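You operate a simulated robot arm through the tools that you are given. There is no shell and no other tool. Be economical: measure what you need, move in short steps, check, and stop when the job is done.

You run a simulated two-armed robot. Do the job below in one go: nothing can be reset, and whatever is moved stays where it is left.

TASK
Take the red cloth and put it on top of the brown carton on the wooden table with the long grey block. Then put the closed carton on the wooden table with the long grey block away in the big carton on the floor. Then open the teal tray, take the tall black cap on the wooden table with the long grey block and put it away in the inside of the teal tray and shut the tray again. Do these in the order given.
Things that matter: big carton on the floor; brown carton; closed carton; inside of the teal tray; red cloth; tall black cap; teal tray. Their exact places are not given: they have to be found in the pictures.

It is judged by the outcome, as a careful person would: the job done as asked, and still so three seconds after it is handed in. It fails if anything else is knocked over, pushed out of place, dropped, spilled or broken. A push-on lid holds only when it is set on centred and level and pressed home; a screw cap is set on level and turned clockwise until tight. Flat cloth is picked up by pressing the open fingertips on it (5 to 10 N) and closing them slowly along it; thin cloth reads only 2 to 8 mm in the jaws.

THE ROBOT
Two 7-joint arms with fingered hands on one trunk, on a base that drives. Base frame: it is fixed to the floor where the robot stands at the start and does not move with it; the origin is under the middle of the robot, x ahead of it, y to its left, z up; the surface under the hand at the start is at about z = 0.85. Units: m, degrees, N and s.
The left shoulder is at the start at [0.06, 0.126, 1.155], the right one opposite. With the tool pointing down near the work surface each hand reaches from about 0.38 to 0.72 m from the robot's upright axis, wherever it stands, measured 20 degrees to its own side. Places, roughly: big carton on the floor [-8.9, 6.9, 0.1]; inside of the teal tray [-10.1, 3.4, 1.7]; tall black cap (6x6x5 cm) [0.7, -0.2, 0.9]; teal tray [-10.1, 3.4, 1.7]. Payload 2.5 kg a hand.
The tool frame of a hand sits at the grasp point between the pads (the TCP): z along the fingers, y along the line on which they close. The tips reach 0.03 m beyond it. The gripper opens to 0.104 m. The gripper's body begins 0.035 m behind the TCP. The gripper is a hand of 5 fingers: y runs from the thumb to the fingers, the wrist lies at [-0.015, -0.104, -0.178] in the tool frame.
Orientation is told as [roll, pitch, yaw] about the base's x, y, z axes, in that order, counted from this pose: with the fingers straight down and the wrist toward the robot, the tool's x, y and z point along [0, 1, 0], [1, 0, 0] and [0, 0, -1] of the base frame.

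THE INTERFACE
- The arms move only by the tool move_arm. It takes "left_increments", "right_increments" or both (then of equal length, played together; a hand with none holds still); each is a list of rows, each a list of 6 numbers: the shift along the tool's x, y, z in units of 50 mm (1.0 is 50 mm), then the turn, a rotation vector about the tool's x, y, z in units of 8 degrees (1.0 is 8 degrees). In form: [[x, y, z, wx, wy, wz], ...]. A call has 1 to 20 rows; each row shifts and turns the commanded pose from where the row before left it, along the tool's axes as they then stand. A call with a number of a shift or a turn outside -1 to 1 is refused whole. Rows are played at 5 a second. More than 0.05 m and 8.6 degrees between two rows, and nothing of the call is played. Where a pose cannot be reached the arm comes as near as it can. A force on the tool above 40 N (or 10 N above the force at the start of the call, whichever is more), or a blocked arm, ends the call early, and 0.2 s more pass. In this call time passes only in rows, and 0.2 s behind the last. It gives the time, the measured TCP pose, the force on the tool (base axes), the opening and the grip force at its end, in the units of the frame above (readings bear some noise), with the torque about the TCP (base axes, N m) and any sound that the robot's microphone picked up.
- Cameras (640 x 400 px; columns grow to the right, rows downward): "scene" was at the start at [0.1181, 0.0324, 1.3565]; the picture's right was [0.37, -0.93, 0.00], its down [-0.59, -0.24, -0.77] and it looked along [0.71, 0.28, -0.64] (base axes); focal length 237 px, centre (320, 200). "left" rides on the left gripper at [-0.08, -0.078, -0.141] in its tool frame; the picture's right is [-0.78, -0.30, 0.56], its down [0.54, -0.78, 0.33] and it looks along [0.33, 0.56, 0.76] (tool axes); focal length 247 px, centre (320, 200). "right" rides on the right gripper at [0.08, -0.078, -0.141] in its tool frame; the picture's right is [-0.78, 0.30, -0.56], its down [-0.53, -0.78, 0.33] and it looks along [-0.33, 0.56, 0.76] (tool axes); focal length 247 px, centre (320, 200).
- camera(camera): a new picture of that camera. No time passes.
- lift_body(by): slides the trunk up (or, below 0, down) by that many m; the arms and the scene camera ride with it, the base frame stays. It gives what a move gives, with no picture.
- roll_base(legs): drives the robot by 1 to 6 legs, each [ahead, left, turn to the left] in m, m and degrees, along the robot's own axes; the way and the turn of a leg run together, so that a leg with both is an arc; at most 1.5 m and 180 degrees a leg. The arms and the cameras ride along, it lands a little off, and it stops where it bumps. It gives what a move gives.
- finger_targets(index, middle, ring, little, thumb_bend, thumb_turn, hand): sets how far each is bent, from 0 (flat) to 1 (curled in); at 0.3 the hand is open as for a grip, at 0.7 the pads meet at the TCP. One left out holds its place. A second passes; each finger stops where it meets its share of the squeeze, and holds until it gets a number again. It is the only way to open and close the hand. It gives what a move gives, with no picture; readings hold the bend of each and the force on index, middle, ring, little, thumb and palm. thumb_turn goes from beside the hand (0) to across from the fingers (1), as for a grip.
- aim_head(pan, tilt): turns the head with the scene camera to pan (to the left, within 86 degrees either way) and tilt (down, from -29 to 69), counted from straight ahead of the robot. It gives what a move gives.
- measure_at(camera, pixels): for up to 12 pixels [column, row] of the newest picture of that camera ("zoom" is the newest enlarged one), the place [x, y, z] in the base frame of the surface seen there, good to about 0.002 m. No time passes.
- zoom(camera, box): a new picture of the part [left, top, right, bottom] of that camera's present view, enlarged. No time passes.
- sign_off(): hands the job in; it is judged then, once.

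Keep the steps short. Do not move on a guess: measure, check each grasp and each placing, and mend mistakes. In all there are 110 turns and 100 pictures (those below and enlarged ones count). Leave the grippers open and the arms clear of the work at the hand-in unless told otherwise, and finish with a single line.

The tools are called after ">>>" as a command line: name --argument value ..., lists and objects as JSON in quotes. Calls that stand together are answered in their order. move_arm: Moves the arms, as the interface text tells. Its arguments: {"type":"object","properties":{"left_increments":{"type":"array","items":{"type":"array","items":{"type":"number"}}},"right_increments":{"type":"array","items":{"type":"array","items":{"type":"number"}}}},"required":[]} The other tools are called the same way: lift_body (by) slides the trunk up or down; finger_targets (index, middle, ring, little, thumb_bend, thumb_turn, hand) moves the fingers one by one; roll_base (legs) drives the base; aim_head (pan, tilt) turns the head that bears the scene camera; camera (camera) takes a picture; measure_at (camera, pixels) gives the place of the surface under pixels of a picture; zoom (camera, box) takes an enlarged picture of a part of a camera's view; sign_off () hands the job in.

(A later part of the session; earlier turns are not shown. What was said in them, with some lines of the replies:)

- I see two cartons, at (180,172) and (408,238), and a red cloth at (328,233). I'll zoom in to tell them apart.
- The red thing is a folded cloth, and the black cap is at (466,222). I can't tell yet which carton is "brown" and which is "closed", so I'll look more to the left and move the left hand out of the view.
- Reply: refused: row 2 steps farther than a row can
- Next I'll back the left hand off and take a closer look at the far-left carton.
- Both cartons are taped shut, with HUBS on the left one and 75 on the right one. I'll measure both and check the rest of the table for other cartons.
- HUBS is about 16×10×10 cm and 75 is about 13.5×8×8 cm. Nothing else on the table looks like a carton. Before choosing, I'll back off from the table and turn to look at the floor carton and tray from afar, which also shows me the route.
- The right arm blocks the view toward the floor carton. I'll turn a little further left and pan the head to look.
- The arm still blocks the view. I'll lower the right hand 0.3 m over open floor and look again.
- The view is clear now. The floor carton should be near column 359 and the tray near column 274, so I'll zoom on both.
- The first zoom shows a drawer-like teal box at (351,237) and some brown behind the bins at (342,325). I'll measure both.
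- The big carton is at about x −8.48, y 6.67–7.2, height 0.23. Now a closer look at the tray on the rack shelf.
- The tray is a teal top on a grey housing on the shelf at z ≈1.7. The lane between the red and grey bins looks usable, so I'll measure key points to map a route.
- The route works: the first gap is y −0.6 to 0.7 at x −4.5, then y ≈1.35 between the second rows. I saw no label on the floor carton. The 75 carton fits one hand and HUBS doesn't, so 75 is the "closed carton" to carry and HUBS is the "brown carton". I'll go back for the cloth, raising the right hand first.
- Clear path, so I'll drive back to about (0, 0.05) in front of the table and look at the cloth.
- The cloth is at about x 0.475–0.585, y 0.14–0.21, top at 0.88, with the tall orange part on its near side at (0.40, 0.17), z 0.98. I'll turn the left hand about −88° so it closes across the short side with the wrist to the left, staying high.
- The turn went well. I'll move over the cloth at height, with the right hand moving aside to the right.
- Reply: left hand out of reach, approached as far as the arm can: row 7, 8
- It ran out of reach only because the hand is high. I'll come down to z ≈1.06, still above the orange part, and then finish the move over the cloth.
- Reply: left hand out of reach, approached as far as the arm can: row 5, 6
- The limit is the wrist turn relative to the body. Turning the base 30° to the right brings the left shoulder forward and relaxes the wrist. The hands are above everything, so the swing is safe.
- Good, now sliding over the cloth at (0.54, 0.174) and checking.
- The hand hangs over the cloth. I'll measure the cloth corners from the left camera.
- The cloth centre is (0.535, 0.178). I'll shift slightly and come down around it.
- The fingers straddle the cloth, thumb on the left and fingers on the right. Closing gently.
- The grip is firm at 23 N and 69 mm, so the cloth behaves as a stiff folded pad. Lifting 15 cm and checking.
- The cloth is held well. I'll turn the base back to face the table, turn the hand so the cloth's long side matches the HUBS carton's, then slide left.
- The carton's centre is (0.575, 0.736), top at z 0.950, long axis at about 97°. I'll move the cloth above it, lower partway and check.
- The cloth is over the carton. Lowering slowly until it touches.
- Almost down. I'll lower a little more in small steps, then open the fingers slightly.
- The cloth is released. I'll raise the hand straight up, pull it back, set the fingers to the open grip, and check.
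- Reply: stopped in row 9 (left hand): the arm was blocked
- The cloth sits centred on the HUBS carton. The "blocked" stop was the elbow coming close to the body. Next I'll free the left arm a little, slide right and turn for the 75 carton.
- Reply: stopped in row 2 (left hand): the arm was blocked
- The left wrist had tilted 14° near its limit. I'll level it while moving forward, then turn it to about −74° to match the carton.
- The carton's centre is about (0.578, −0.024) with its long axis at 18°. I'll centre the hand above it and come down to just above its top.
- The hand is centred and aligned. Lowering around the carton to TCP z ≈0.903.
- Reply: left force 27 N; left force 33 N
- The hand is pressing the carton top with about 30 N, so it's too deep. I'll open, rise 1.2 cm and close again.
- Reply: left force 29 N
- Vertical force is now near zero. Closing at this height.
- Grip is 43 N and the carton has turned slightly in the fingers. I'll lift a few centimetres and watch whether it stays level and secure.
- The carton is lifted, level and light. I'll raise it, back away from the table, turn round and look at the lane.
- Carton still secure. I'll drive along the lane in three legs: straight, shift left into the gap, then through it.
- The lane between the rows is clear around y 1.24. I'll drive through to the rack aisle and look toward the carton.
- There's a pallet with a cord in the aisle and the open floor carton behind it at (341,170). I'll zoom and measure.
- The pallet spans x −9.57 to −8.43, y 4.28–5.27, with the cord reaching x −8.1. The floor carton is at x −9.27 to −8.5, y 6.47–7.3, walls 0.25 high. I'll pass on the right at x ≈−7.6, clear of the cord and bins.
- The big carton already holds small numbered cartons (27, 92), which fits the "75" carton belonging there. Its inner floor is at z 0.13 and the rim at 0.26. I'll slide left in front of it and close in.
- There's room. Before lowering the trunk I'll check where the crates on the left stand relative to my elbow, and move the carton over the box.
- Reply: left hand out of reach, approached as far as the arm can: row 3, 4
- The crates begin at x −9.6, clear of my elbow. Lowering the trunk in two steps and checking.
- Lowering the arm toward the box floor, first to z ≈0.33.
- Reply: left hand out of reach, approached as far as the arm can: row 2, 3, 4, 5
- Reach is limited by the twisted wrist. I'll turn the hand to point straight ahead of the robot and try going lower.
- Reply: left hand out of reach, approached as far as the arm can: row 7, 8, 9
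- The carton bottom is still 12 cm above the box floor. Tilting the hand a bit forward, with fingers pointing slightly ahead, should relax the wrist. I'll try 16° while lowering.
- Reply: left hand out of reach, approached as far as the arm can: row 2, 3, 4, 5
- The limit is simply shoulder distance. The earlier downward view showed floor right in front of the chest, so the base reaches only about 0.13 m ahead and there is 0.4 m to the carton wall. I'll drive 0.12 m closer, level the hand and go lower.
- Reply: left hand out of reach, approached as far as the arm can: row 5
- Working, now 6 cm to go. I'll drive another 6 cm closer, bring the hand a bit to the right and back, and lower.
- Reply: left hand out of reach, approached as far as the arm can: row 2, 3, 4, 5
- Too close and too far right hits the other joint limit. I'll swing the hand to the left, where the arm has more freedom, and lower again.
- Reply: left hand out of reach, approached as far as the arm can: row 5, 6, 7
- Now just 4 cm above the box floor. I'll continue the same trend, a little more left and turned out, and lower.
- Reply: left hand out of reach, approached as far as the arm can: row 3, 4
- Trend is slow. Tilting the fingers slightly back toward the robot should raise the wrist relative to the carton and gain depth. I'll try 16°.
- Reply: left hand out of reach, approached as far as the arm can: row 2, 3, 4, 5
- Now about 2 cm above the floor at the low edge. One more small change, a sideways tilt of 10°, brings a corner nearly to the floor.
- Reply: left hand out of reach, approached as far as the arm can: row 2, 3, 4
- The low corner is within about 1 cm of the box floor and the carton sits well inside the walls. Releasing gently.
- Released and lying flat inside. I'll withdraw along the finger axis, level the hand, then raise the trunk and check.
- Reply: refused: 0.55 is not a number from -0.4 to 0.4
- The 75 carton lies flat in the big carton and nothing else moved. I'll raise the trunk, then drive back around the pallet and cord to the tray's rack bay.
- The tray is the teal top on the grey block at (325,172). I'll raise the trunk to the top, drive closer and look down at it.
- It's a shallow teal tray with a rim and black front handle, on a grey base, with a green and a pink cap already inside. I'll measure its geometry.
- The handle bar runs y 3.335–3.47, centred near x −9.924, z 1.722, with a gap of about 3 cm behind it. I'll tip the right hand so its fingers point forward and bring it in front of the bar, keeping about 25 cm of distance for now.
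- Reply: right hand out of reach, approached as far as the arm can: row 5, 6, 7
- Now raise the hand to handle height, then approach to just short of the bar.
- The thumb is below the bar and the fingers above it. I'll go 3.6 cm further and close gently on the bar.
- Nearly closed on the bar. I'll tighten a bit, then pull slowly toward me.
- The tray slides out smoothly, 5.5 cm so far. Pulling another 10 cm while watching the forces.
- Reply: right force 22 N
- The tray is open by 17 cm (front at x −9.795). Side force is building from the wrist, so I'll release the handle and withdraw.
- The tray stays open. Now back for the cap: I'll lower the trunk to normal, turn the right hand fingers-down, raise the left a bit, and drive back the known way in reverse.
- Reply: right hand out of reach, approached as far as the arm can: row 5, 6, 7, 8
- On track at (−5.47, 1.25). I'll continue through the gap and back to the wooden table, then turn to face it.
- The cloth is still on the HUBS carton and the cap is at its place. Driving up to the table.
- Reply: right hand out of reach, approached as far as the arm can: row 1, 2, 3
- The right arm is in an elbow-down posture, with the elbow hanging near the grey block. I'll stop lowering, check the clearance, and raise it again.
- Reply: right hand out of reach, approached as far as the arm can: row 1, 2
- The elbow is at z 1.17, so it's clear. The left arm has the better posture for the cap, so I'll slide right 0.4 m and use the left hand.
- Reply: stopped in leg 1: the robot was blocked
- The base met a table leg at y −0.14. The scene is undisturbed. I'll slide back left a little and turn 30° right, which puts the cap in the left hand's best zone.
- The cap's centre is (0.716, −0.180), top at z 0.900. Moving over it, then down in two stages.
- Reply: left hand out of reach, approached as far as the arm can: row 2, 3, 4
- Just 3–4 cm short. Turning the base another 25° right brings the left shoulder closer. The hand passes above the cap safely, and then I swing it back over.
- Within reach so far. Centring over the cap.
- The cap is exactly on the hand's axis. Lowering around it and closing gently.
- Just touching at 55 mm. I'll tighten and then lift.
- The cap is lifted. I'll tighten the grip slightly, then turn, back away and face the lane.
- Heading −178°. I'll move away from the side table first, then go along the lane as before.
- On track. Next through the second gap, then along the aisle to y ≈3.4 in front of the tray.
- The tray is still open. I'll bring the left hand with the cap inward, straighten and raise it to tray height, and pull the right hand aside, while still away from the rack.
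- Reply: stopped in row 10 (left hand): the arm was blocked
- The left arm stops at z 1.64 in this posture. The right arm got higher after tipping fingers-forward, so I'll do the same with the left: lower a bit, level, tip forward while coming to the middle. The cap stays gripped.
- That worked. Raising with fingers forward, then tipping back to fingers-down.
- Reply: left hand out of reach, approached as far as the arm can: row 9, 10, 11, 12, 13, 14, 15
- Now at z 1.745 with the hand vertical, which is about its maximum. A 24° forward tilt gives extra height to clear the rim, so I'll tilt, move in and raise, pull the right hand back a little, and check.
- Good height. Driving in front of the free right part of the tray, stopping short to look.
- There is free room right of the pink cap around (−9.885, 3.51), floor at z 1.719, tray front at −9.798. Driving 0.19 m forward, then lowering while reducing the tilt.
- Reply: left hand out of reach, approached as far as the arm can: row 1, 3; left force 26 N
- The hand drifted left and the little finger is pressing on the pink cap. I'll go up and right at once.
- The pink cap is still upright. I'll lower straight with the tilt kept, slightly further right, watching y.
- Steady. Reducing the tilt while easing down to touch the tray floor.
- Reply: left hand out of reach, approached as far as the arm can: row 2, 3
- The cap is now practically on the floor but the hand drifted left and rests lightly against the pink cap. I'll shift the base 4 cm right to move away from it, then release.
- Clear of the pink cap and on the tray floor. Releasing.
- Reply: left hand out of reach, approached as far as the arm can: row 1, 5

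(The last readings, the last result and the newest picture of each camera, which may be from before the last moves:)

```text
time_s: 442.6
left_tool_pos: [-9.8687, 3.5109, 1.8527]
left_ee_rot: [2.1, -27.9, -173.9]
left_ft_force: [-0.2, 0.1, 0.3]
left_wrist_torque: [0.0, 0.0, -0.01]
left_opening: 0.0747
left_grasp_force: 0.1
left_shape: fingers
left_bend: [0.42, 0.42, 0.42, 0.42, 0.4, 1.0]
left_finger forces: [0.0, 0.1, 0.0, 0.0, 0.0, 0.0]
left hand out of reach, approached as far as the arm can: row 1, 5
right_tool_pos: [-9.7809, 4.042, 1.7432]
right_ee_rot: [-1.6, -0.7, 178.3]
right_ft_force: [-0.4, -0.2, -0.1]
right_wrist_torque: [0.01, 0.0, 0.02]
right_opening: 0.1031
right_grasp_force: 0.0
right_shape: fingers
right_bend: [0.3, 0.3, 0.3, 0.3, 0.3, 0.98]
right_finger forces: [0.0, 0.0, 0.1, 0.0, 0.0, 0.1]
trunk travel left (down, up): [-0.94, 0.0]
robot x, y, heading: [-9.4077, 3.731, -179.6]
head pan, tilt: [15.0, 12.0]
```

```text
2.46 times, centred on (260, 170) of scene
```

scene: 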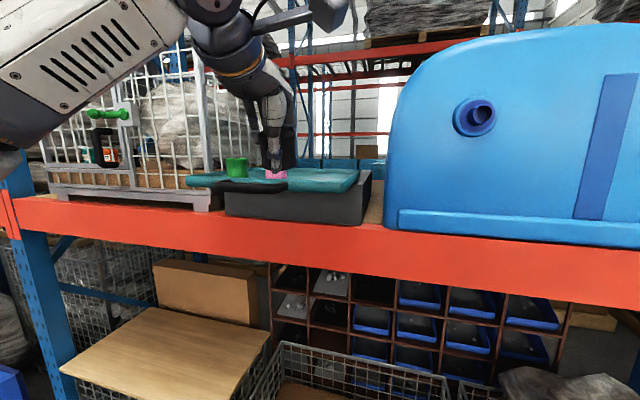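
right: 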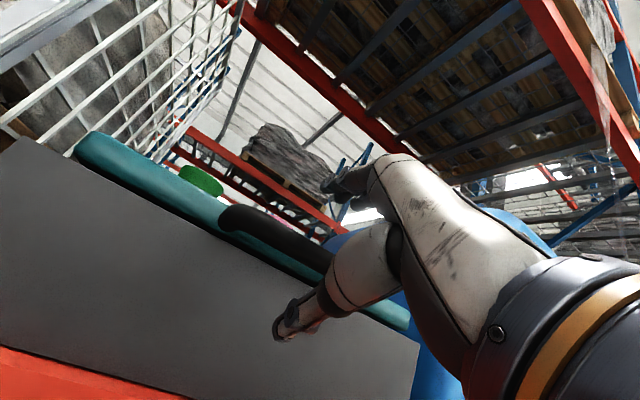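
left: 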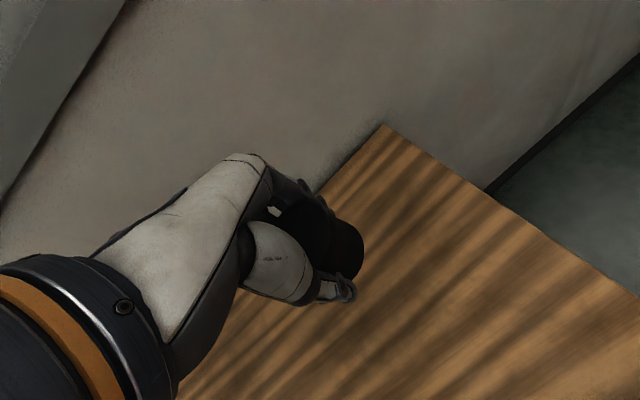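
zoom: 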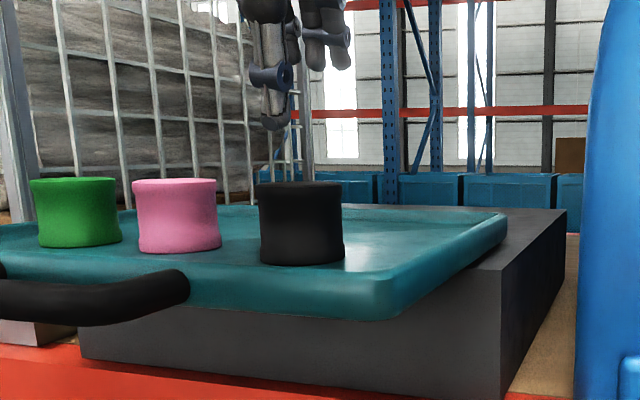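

The cap stands in the tray on its own. Now to shut the tray: I'll back off, make a loose fist with the left hand pointing forward at handle height, and line up with the handle's middle (y ≈3.40).

>>> roll_base --legs '[[-0.35, 0, -0.4], [0, 0.11, 0]]'

>>> move_arm --left_increments '[[0, 0, 0, -0.93, 0, 0], [0, 0, 0, -0.93, 0, 0], [0, 0, 0, -0.93, 0, 0], [0, 0, 0, -0.93, 0, 0], [0, 0, 0, -0.93, 0, 0], [0, 0, 0, -0.93, 0, 0], [0, 0, 0, -0.93, 0, 0], [0, -0.85, 0.15, 0, 0, 0], [0, -0.85, 0.15, 0, 0, 0], [0, -0.85, 0.15, 0, 0, 0]]'

>>> finger_targets --hand "left" --index 0.75 --middle 0.75 --ring 0.75 --little 0.75 --thumb_bend 0.7

```text
time_s: 445.7
left_tool_pos: [-9.5149, 3.4036, 1.8516]
left_ee_rot: [2.4, -27.8, -174.1]
left_ft_force: [0.6, 0.4, -0.5]
left_wrist_torque: [-0.01, 0.01, 0.0]
left_opening: 0.0747
left_grasp_force: 0.0
left_shape: fingers
left_bend: [0.42, 0.42, 0.42, 0.42, 0.4, 1.0]
left_finger forces: [0.0, 0.1, 0.0, 0.1, 0.0, 0.0]
right_tool_pos: [-9.4268, 3.9369, 1.7429]
right_ee_rot: [-1.5, -0.8, 178.2]
right_ft_force: [-1.1, -0.2, -0.2]
right_wrist_torque: [0.01, 0.03, -0.01]
right_opening: 0.1028
right_grasp_force: 0.1
right_shape: fingers
right_bend: [0.3, 0.3, 0.3, 0.3, 0.3, 0.98]
right_finger forces: [0.1, 0.1, 0.1, 0.1, 0.0, 0.0]
trunk travel left (down, up): [-0.94, 0.0]
robot x, y, heading: [-9.0591, 3.6224, -179.8]
head pan, tilt: [15.0, 12.0]
```

```text
time_s: 447.9
left_tool_pos: [-9.5126, 3.3997, 1.7239]
left_ee_rot: [11.2, -79.9, 175.8]
left_ft_force: [0.2, -0.8, 0.1]
left_wrist_torque: [0.03, 0.04, 0.0]
left_opening: 0.0751
left_grasp_force: 0.2
left_shape: fingers
left_bend: [0.42, 0.42, 0.42, 0.42, 0.4, 1.0]
left_finger forces: [0.1, 0.0, 0.1, 0.1, 0.0, 0.0]
right_tool_pos: [-9.4286, 3.934, 1.742]
right_ee_rot: [-1.7, -0.8, 178.3]
right_ft_force: [-0.9, 0.0, 0.2]
right_wrist_torque: [-0.03, -0.02, 0.01]
right_opening: 0.1029
right_grasp_force: 0.1
right_shape: fingers
right_bend: [0.3, 0.3, 0.3, 0.3, 0.3, 0.98]
right_finger forces: [0.1, 0.1, 0.0, 0.0, 0.0, 0.0]
trunk travel left (down, up): [-0.94, 0.0]
robot x, y, heading: [-9.0585, 3.622, -179.7]
head pan, tilt: [15.0, 12.0]
```

```text
time_s: 448.9
left_tool_pos: [-9.5127, 3.3997, 1.7228]
left_ee_rot: [11.5, -79.7, 175.7]
left_ft_force: [0.9, 0.1, 0.0]
left_wrist_torque: [0.0, -0.01, -0.03]
left_opening: 0.0
left_grasp_force: 0.1
left_shape: fingers
left_bend: [0.74, 0.75, 0.75, 0.75, 0.68, 1.0]
left_finger forces: [0.1, 0.0, 0.1, 0.0, 0.0, 0.0]
right_tool_pos: [-9.4274, 3.9355, 1.743]
right_ee_rot: [-1.6, -0.7, 178.3]
right_ft_force: [0.1, -1.0, 0.0]
right_wrist_torque: [0.0, 0.04, -0.01]
right_opening: 0.103
right_grasp_force: 0.0
right_shape: fingers
right_bend: [0.3, 0.3, 0.3, 0.3, 0.3, 0.98]
right_finger forces: [0.1, 0.0, 0.1, 0.0, 0.0, 0.1]
trunk travel left (down, up): [-0.94, 0.0]
robot x, y, heading: [-9.0572, 3.6184, -179.9]
head pan, tilt: [15.0, 12.0]
```

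Lined up with the handle. Driving forward 0.19 m to near contact and taking a look.

>>> roll_base --legs '[[0.19, 0, 0]]'

>>> zoom --camera "scene" --box '[130, 90, 390, 250]'

```text
time_s: 450.4
left_tool_pos: [-9.7031, 3.4, 1.7248]
left_ee_rot: [11.6, -79.9, 175.4]
left_ft_force: [0.6, 0.1, -0.7]
left_wrist_torque: [0.02, 0.01, 0.04]
left_opening: 0.0
left_grasp_force: 0.1
left_shape: fingers
left_bend: [0.74, 0.75, 0.75, 0.75, 0.68, 1.0]
left_finger forces: [0.0, 0.0, 0.0, 0.2, 0.0, 0.1]
right_tool_pos: [-9.6155, 3.9357, 1.7445]
right_ee_rot: [-1.6, -0.9, 177.9]
right_ft_force: [0.3, -0.3, -0.1]
right_wrist_torque: [0.01, -0.02, 0.01]
right_opening: 0.103
right_grasp_force: 0.0
right_shape: fingers
right_bend: [0.3, 0.3, 0.3, 0.3, 0.3, 0.98]
right_finger forces: [0.0, 0.0, 0.1, 0.0, 0.0, 0.0]
trunk travel left (down, up): [-0.94, 0.0]
robot x, y, heading: [-9.2476, 3.6168, -180.1]
head pan, tilt: [15.0, 12.0]
```

```text
2.46 times, centred on (260, 170) of scene
```

zoom: 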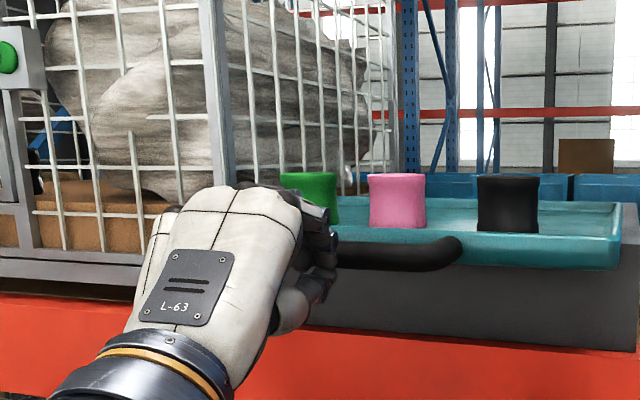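

The fist is right in front of the handle. Pushing slowly with the arm.

>>> move_arm --left_increments '[[0, 0.05, 0.27, 0, 0, 0], [0, 0.05, 0.27, 0, 0, 0], [0, 0.05, 0.27, 0, 0, 0], [0, 0.05, 0.27, 0, 0, 0], [0, 0.05, 0.27, 0, 0, 0], [0, 0.05, 0.27, 0, 0, 0], [0, 0.05, 0.27, 0, 0, 0], [0, 0.05, 0.27, 0, 0, 0], [0, 0.05, 0.27, 0, 0, 0], [0, 0.05, 0.27, 0, 0, 0], [0, 0.05, 0.27, 0, 0, 0]]'

>>> zoom --camera "scene" --box '[130, 90, 390, 250]'

>>> measure_at --camera "zoom" --pixels '[[540, 245], [500, 245], [430, 245], [580, 300], [600, 245], [510, 230]]'

```text
time_s: 452.8
left_tool_pos: [-9.8552, 3.3822, 1.7244]
left_ee_rot: [11.4, -79.7, 175.6]
left_ft_force: [0.7, 0.7, -0.5]
left_wrist_torque: [0.02, 0.0, 0.0]
left_opening: 0.0
left_grasp_force: 0.0
left_shape: fingers
left_bend: [0.75, 0.75, 0.75, 0.75, 0.68, 1.0]
left_finger forces: [0.0, 0.0, 0.0, 0.0, 0.0, 0.0]
right_tool_pos: [-9.6179, 3.9358, 1.7428]
right_ee_rot: [-1.7, -0.7, 178.1]
right_ft_force: [0.2, -0.9, -0.5]
right_wrist_torque: [0.0, 0.0, -0.02]
right_opening: 0.103
right_grasp_force: 0.0
right_shape: fingers
right_bend: [0.3, 0.3, 0.3, 0.3, 0.3, 0.98]
right_finger forces: [0.0, 0.0, 0.0, 0.0, 0.0, 0.0]
trunk travel left (down, up): [-0.94, 0.0]
robot x, y, heading: [-9.248, 3.619, -179.9]
head pan, tilt: [15.0, 12.0]
```

```text
2.46 times, centred on (260, 170) of scene
```

zoom: 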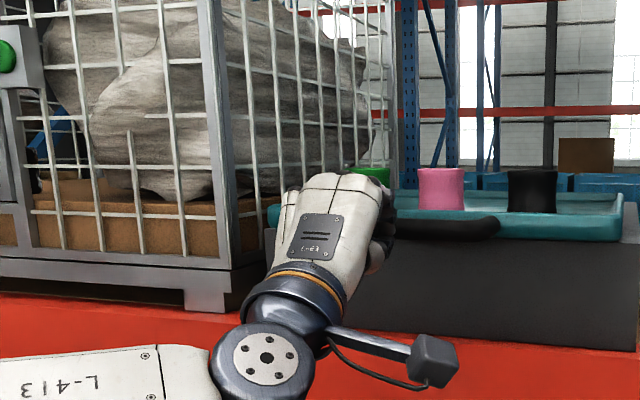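

```text
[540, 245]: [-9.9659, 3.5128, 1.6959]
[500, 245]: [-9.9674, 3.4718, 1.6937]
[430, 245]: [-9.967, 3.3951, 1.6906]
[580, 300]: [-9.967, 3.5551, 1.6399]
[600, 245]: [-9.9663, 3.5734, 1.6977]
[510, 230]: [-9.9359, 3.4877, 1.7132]
```

The tray front is at −9.936, so 3 cm remain. Pushing in small steps until it stops.

>>> move_arm --left_increments '[[0, 0.04, 0.22, 0, 0, 0], [0, 0.04, 0.2, 0, 0, 0], [0, 0.02, 0.12, 0, 0, 0], [0, 0.02, 0.08, 0, 0, 0], [0, 0.01, 0.05, 0, 0, 0]]'

>>> zoom --camera "scene" --box '[200, 120, 400, 240]'

>>> measure_at --camera "zoom" --pixels '[[400, 215], [430, 218], [460, 218], [480, 220], [440, 205], [500, 212]]'

```text
time_s: 454.0
left_tool_pos: [-9.8872, 3.3782, 1.7251]
left_ee_rot: [11.6, -79.8, 175.2]
left_ft_force: [5.7, 0.7, -1.9]
left_wrist_torque: [0.0, -0.11, -0.05]
left_opening: 0.0
left_grasp_force: 4.7
left_shape: fingers
left_bend: [0.75, 0.75, 0.75, 0.75, 0.68, 1.0]
left_finger forces: [3.4, 0.1, 0.0, 0.0, 5.1, 0.0]
right_tool_pos: [-9.6145, 3.9355, 1.7437]
right_ee_rot: [-1.7, -0.9, 177.9]
right_ft_force: [-0.2, -0.2, -0.3]
right_wrist_torque: [0.0, 0.01, -0.02]
right_opening: 0.1029
right_grasp_force: 0.1
right_shape: fingers
right_bend: [0.3, 0.3, 0.3, 0.3, 0.3, 0.98]
right_finger forces: [0.1, 0.0, 0.0, 0.0, 0.0, 0.1]
trunk travel left (down, up): [-0.94, 0.0]
robot x, y, heading: [-9.2486, 3.6206, -179.6]
head pan, tilt: [15.0, 12.0]
```

```text
3.20 times, centred on (300, 180) of scene
```

zoom: 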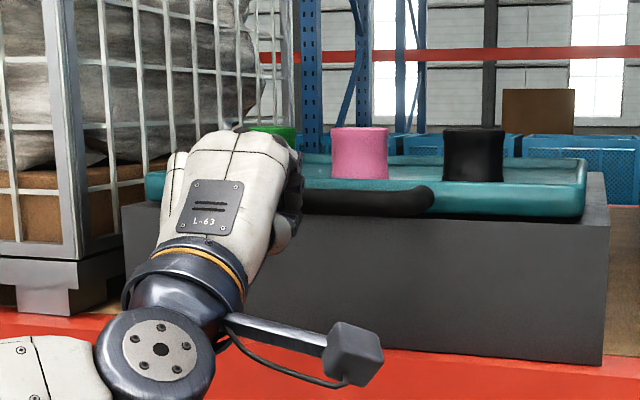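

```text
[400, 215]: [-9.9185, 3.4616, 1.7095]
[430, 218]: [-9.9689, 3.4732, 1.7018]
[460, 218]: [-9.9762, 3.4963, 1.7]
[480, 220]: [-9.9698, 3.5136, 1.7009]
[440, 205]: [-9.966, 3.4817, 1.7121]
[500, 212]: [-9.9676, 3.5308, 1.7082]
```

The tray front is flush at −9.967 with 5.7 N at the stop, so it's shut with the cap standing inside. I'll back away and open the hand.

>>> move_arm --left_increments '[[0, -0.03, -0.3, 0, 0, 0], [0, -0.1, -0.6, 0, 0, 0], [0, -0.1, -0.8, 0, 0, 0]]'

>>> roll_base --legs '[[-0.45, 0, 0]]'

>>> finger_targets --hand "left" --index 0.3 --middle 0.3 --ring 0.3 --little 0.3 --thumb_bend 0.3

>>> zoom --camera "scene" --box '[200, 120, 440, 270]'

```text
time_s: 454.8
left_tool_pos: [-9.7999, 3.3898, 1.7291]
left_ee_rot: [11.4, -79.8, 175.6]
left_ft_force: [-0.2, 0.4, 0.1]
left_wrist_torque: [0.0, 0.03, -0.02]
left_opening: 0.0001
left_grasp_force: 0.1
left_shape: fingers
left_bend: [0.75, 0.75, 0.75, 0.75, 0.68, 1.0]
left_finger forces: [0.1, 0.0, 0.0, 0.0, 0.0, 0.1]
right_tool_pos: [-9.6151, 3.936, 1.7445]
right_ee_rot: [-1.6, -0.9, 178.1]
right_ft_force: [0.1, -0.6, 0.3]
right_wrist_torque: [0.0, 0.02, 0.02]
right_opening: 0.1032
right_grasp_force: 0.1
right_shape: fingers
right_bend: [0.3, 0.3, 0.3, 0.3, 0.3, 0.98]
right_finger forces: [0.1, 0.0, 0.1, 0.1, 0.1, 0.1]
trunk travel left (down, up): [-0.94, 0.0]
robot x, y, heading: [-9.2513, 3.6164, -179.8]
head pan, tilt: [15.0, 12.0]
```

```text
time_s: 457.5
left_tool_pos: [-9.3605, 3.389, 1.7283]
left_ee_rot: [11.5, -79.7, 176.0]
left_ft_force: [-0.1, -0.1, 0.2]
left_wrist_torque: [0.02, -0.02, 0.0]
left_opening: 0.0
left_grasp_force: 0.1
left_shape: fingers
left_bend: [0.75, 0.75, 0.75, 0.75, 0.68, 1.0]
left_finger forces: [0.1, 0.1, 0.1, 0.0, 0.0, 0.1]
right_tool_pos: [-9.1769, 3.935, 1.7431]
right_ee_rot: [-1.5, -0.8, 178.4]
right_ft_force: [0.8, -0.2, -0.6]
right_wrist_torque: [-0.02, -0.03, 0.01]
right_opening: 0.103
right_grasp_force: 0.0
right_shape: fingers
right_bend: [0.3, 0.3, 0.3, 0.3, 0.3, 0.98]
right_finger forces: [0.0, 0.0, 0.0, 0.1, 0.0, 0.0]
trunk travel left (down, up): [-0.94, 0.0]
robot x, y, heading: [-8.8093, 3.619, -179.6]
head pan, tilt: [15.0, 12.0]
```

```text
time_s: 458.5
left_tool_pos: [-9.3596, 3.3889, 1.7281]
left_ee_rot: [11.4, -79.6, 175.9]
left_ft_force: [-0.1, 0.1, -0.1]
left_wrist_torque: [0.0, -0.02, 0.0]
left_opening: 0.1025
left_grasp_force: 0.0
left_shape: fingers
left_bend: [0.3, 0.3, 0.3, 0.3, 0.3, 1.0]
left_finger forces: [0.0, 0.0, 0.0, 0.0, 0.1, 0.1]
right_tool_pos: [-9.1778, 3.9355, 1.7428]
right_ee_rot: [-1.5, -0.8, 178.4]
right_ft_force: [-1.2, -0.3, 0.3]
right_wrist_torque: [-0.01, -0.01, 0.01]
right_opening: 0.1029
right_grasp_force: 0.1
right_shape: fingers
right_bend: [0.3, 0.3, 0.3, 0.3, 0.3, 0.98]
right_finger forces: [0.0, 0.1, 0.0, 0.0, 0.1, 0.1]
trunk travel left (down, up): [-0.94, 0.0]
robot x, y, heading: [-8.8088, 3.6216, -179.3]
head pan, tilt: [15.0, 12.0]
```

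```text
2.67 times, centred on (320, 195) of scene
```

zoom: 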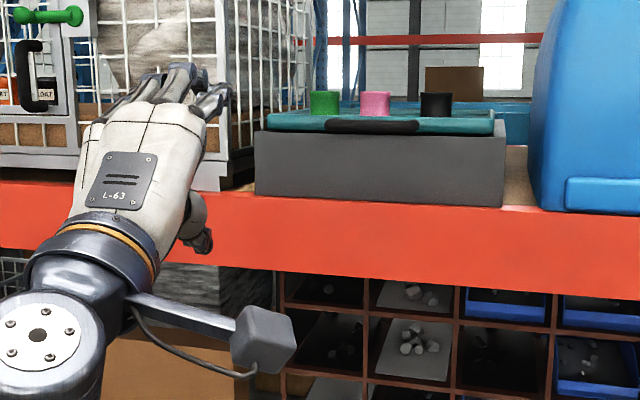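

The tray is shut with all three caps upright, both hands are open and clear, and the cloth and carton were last seen in place. Handing in.

>>> sign_off

```text
The job is handed in.
```

The job is handed in: the red cloth is on the HUBS carton, the 75 carton is in the big floor carton, and the tall black cap is in the shut teal tray. I took HUBS as the "brown carton" and 75 as the "closed carton", since neither was named on the label. The hand brushed the pink cap in the tray and moved it about 1 cm; it is still upright.
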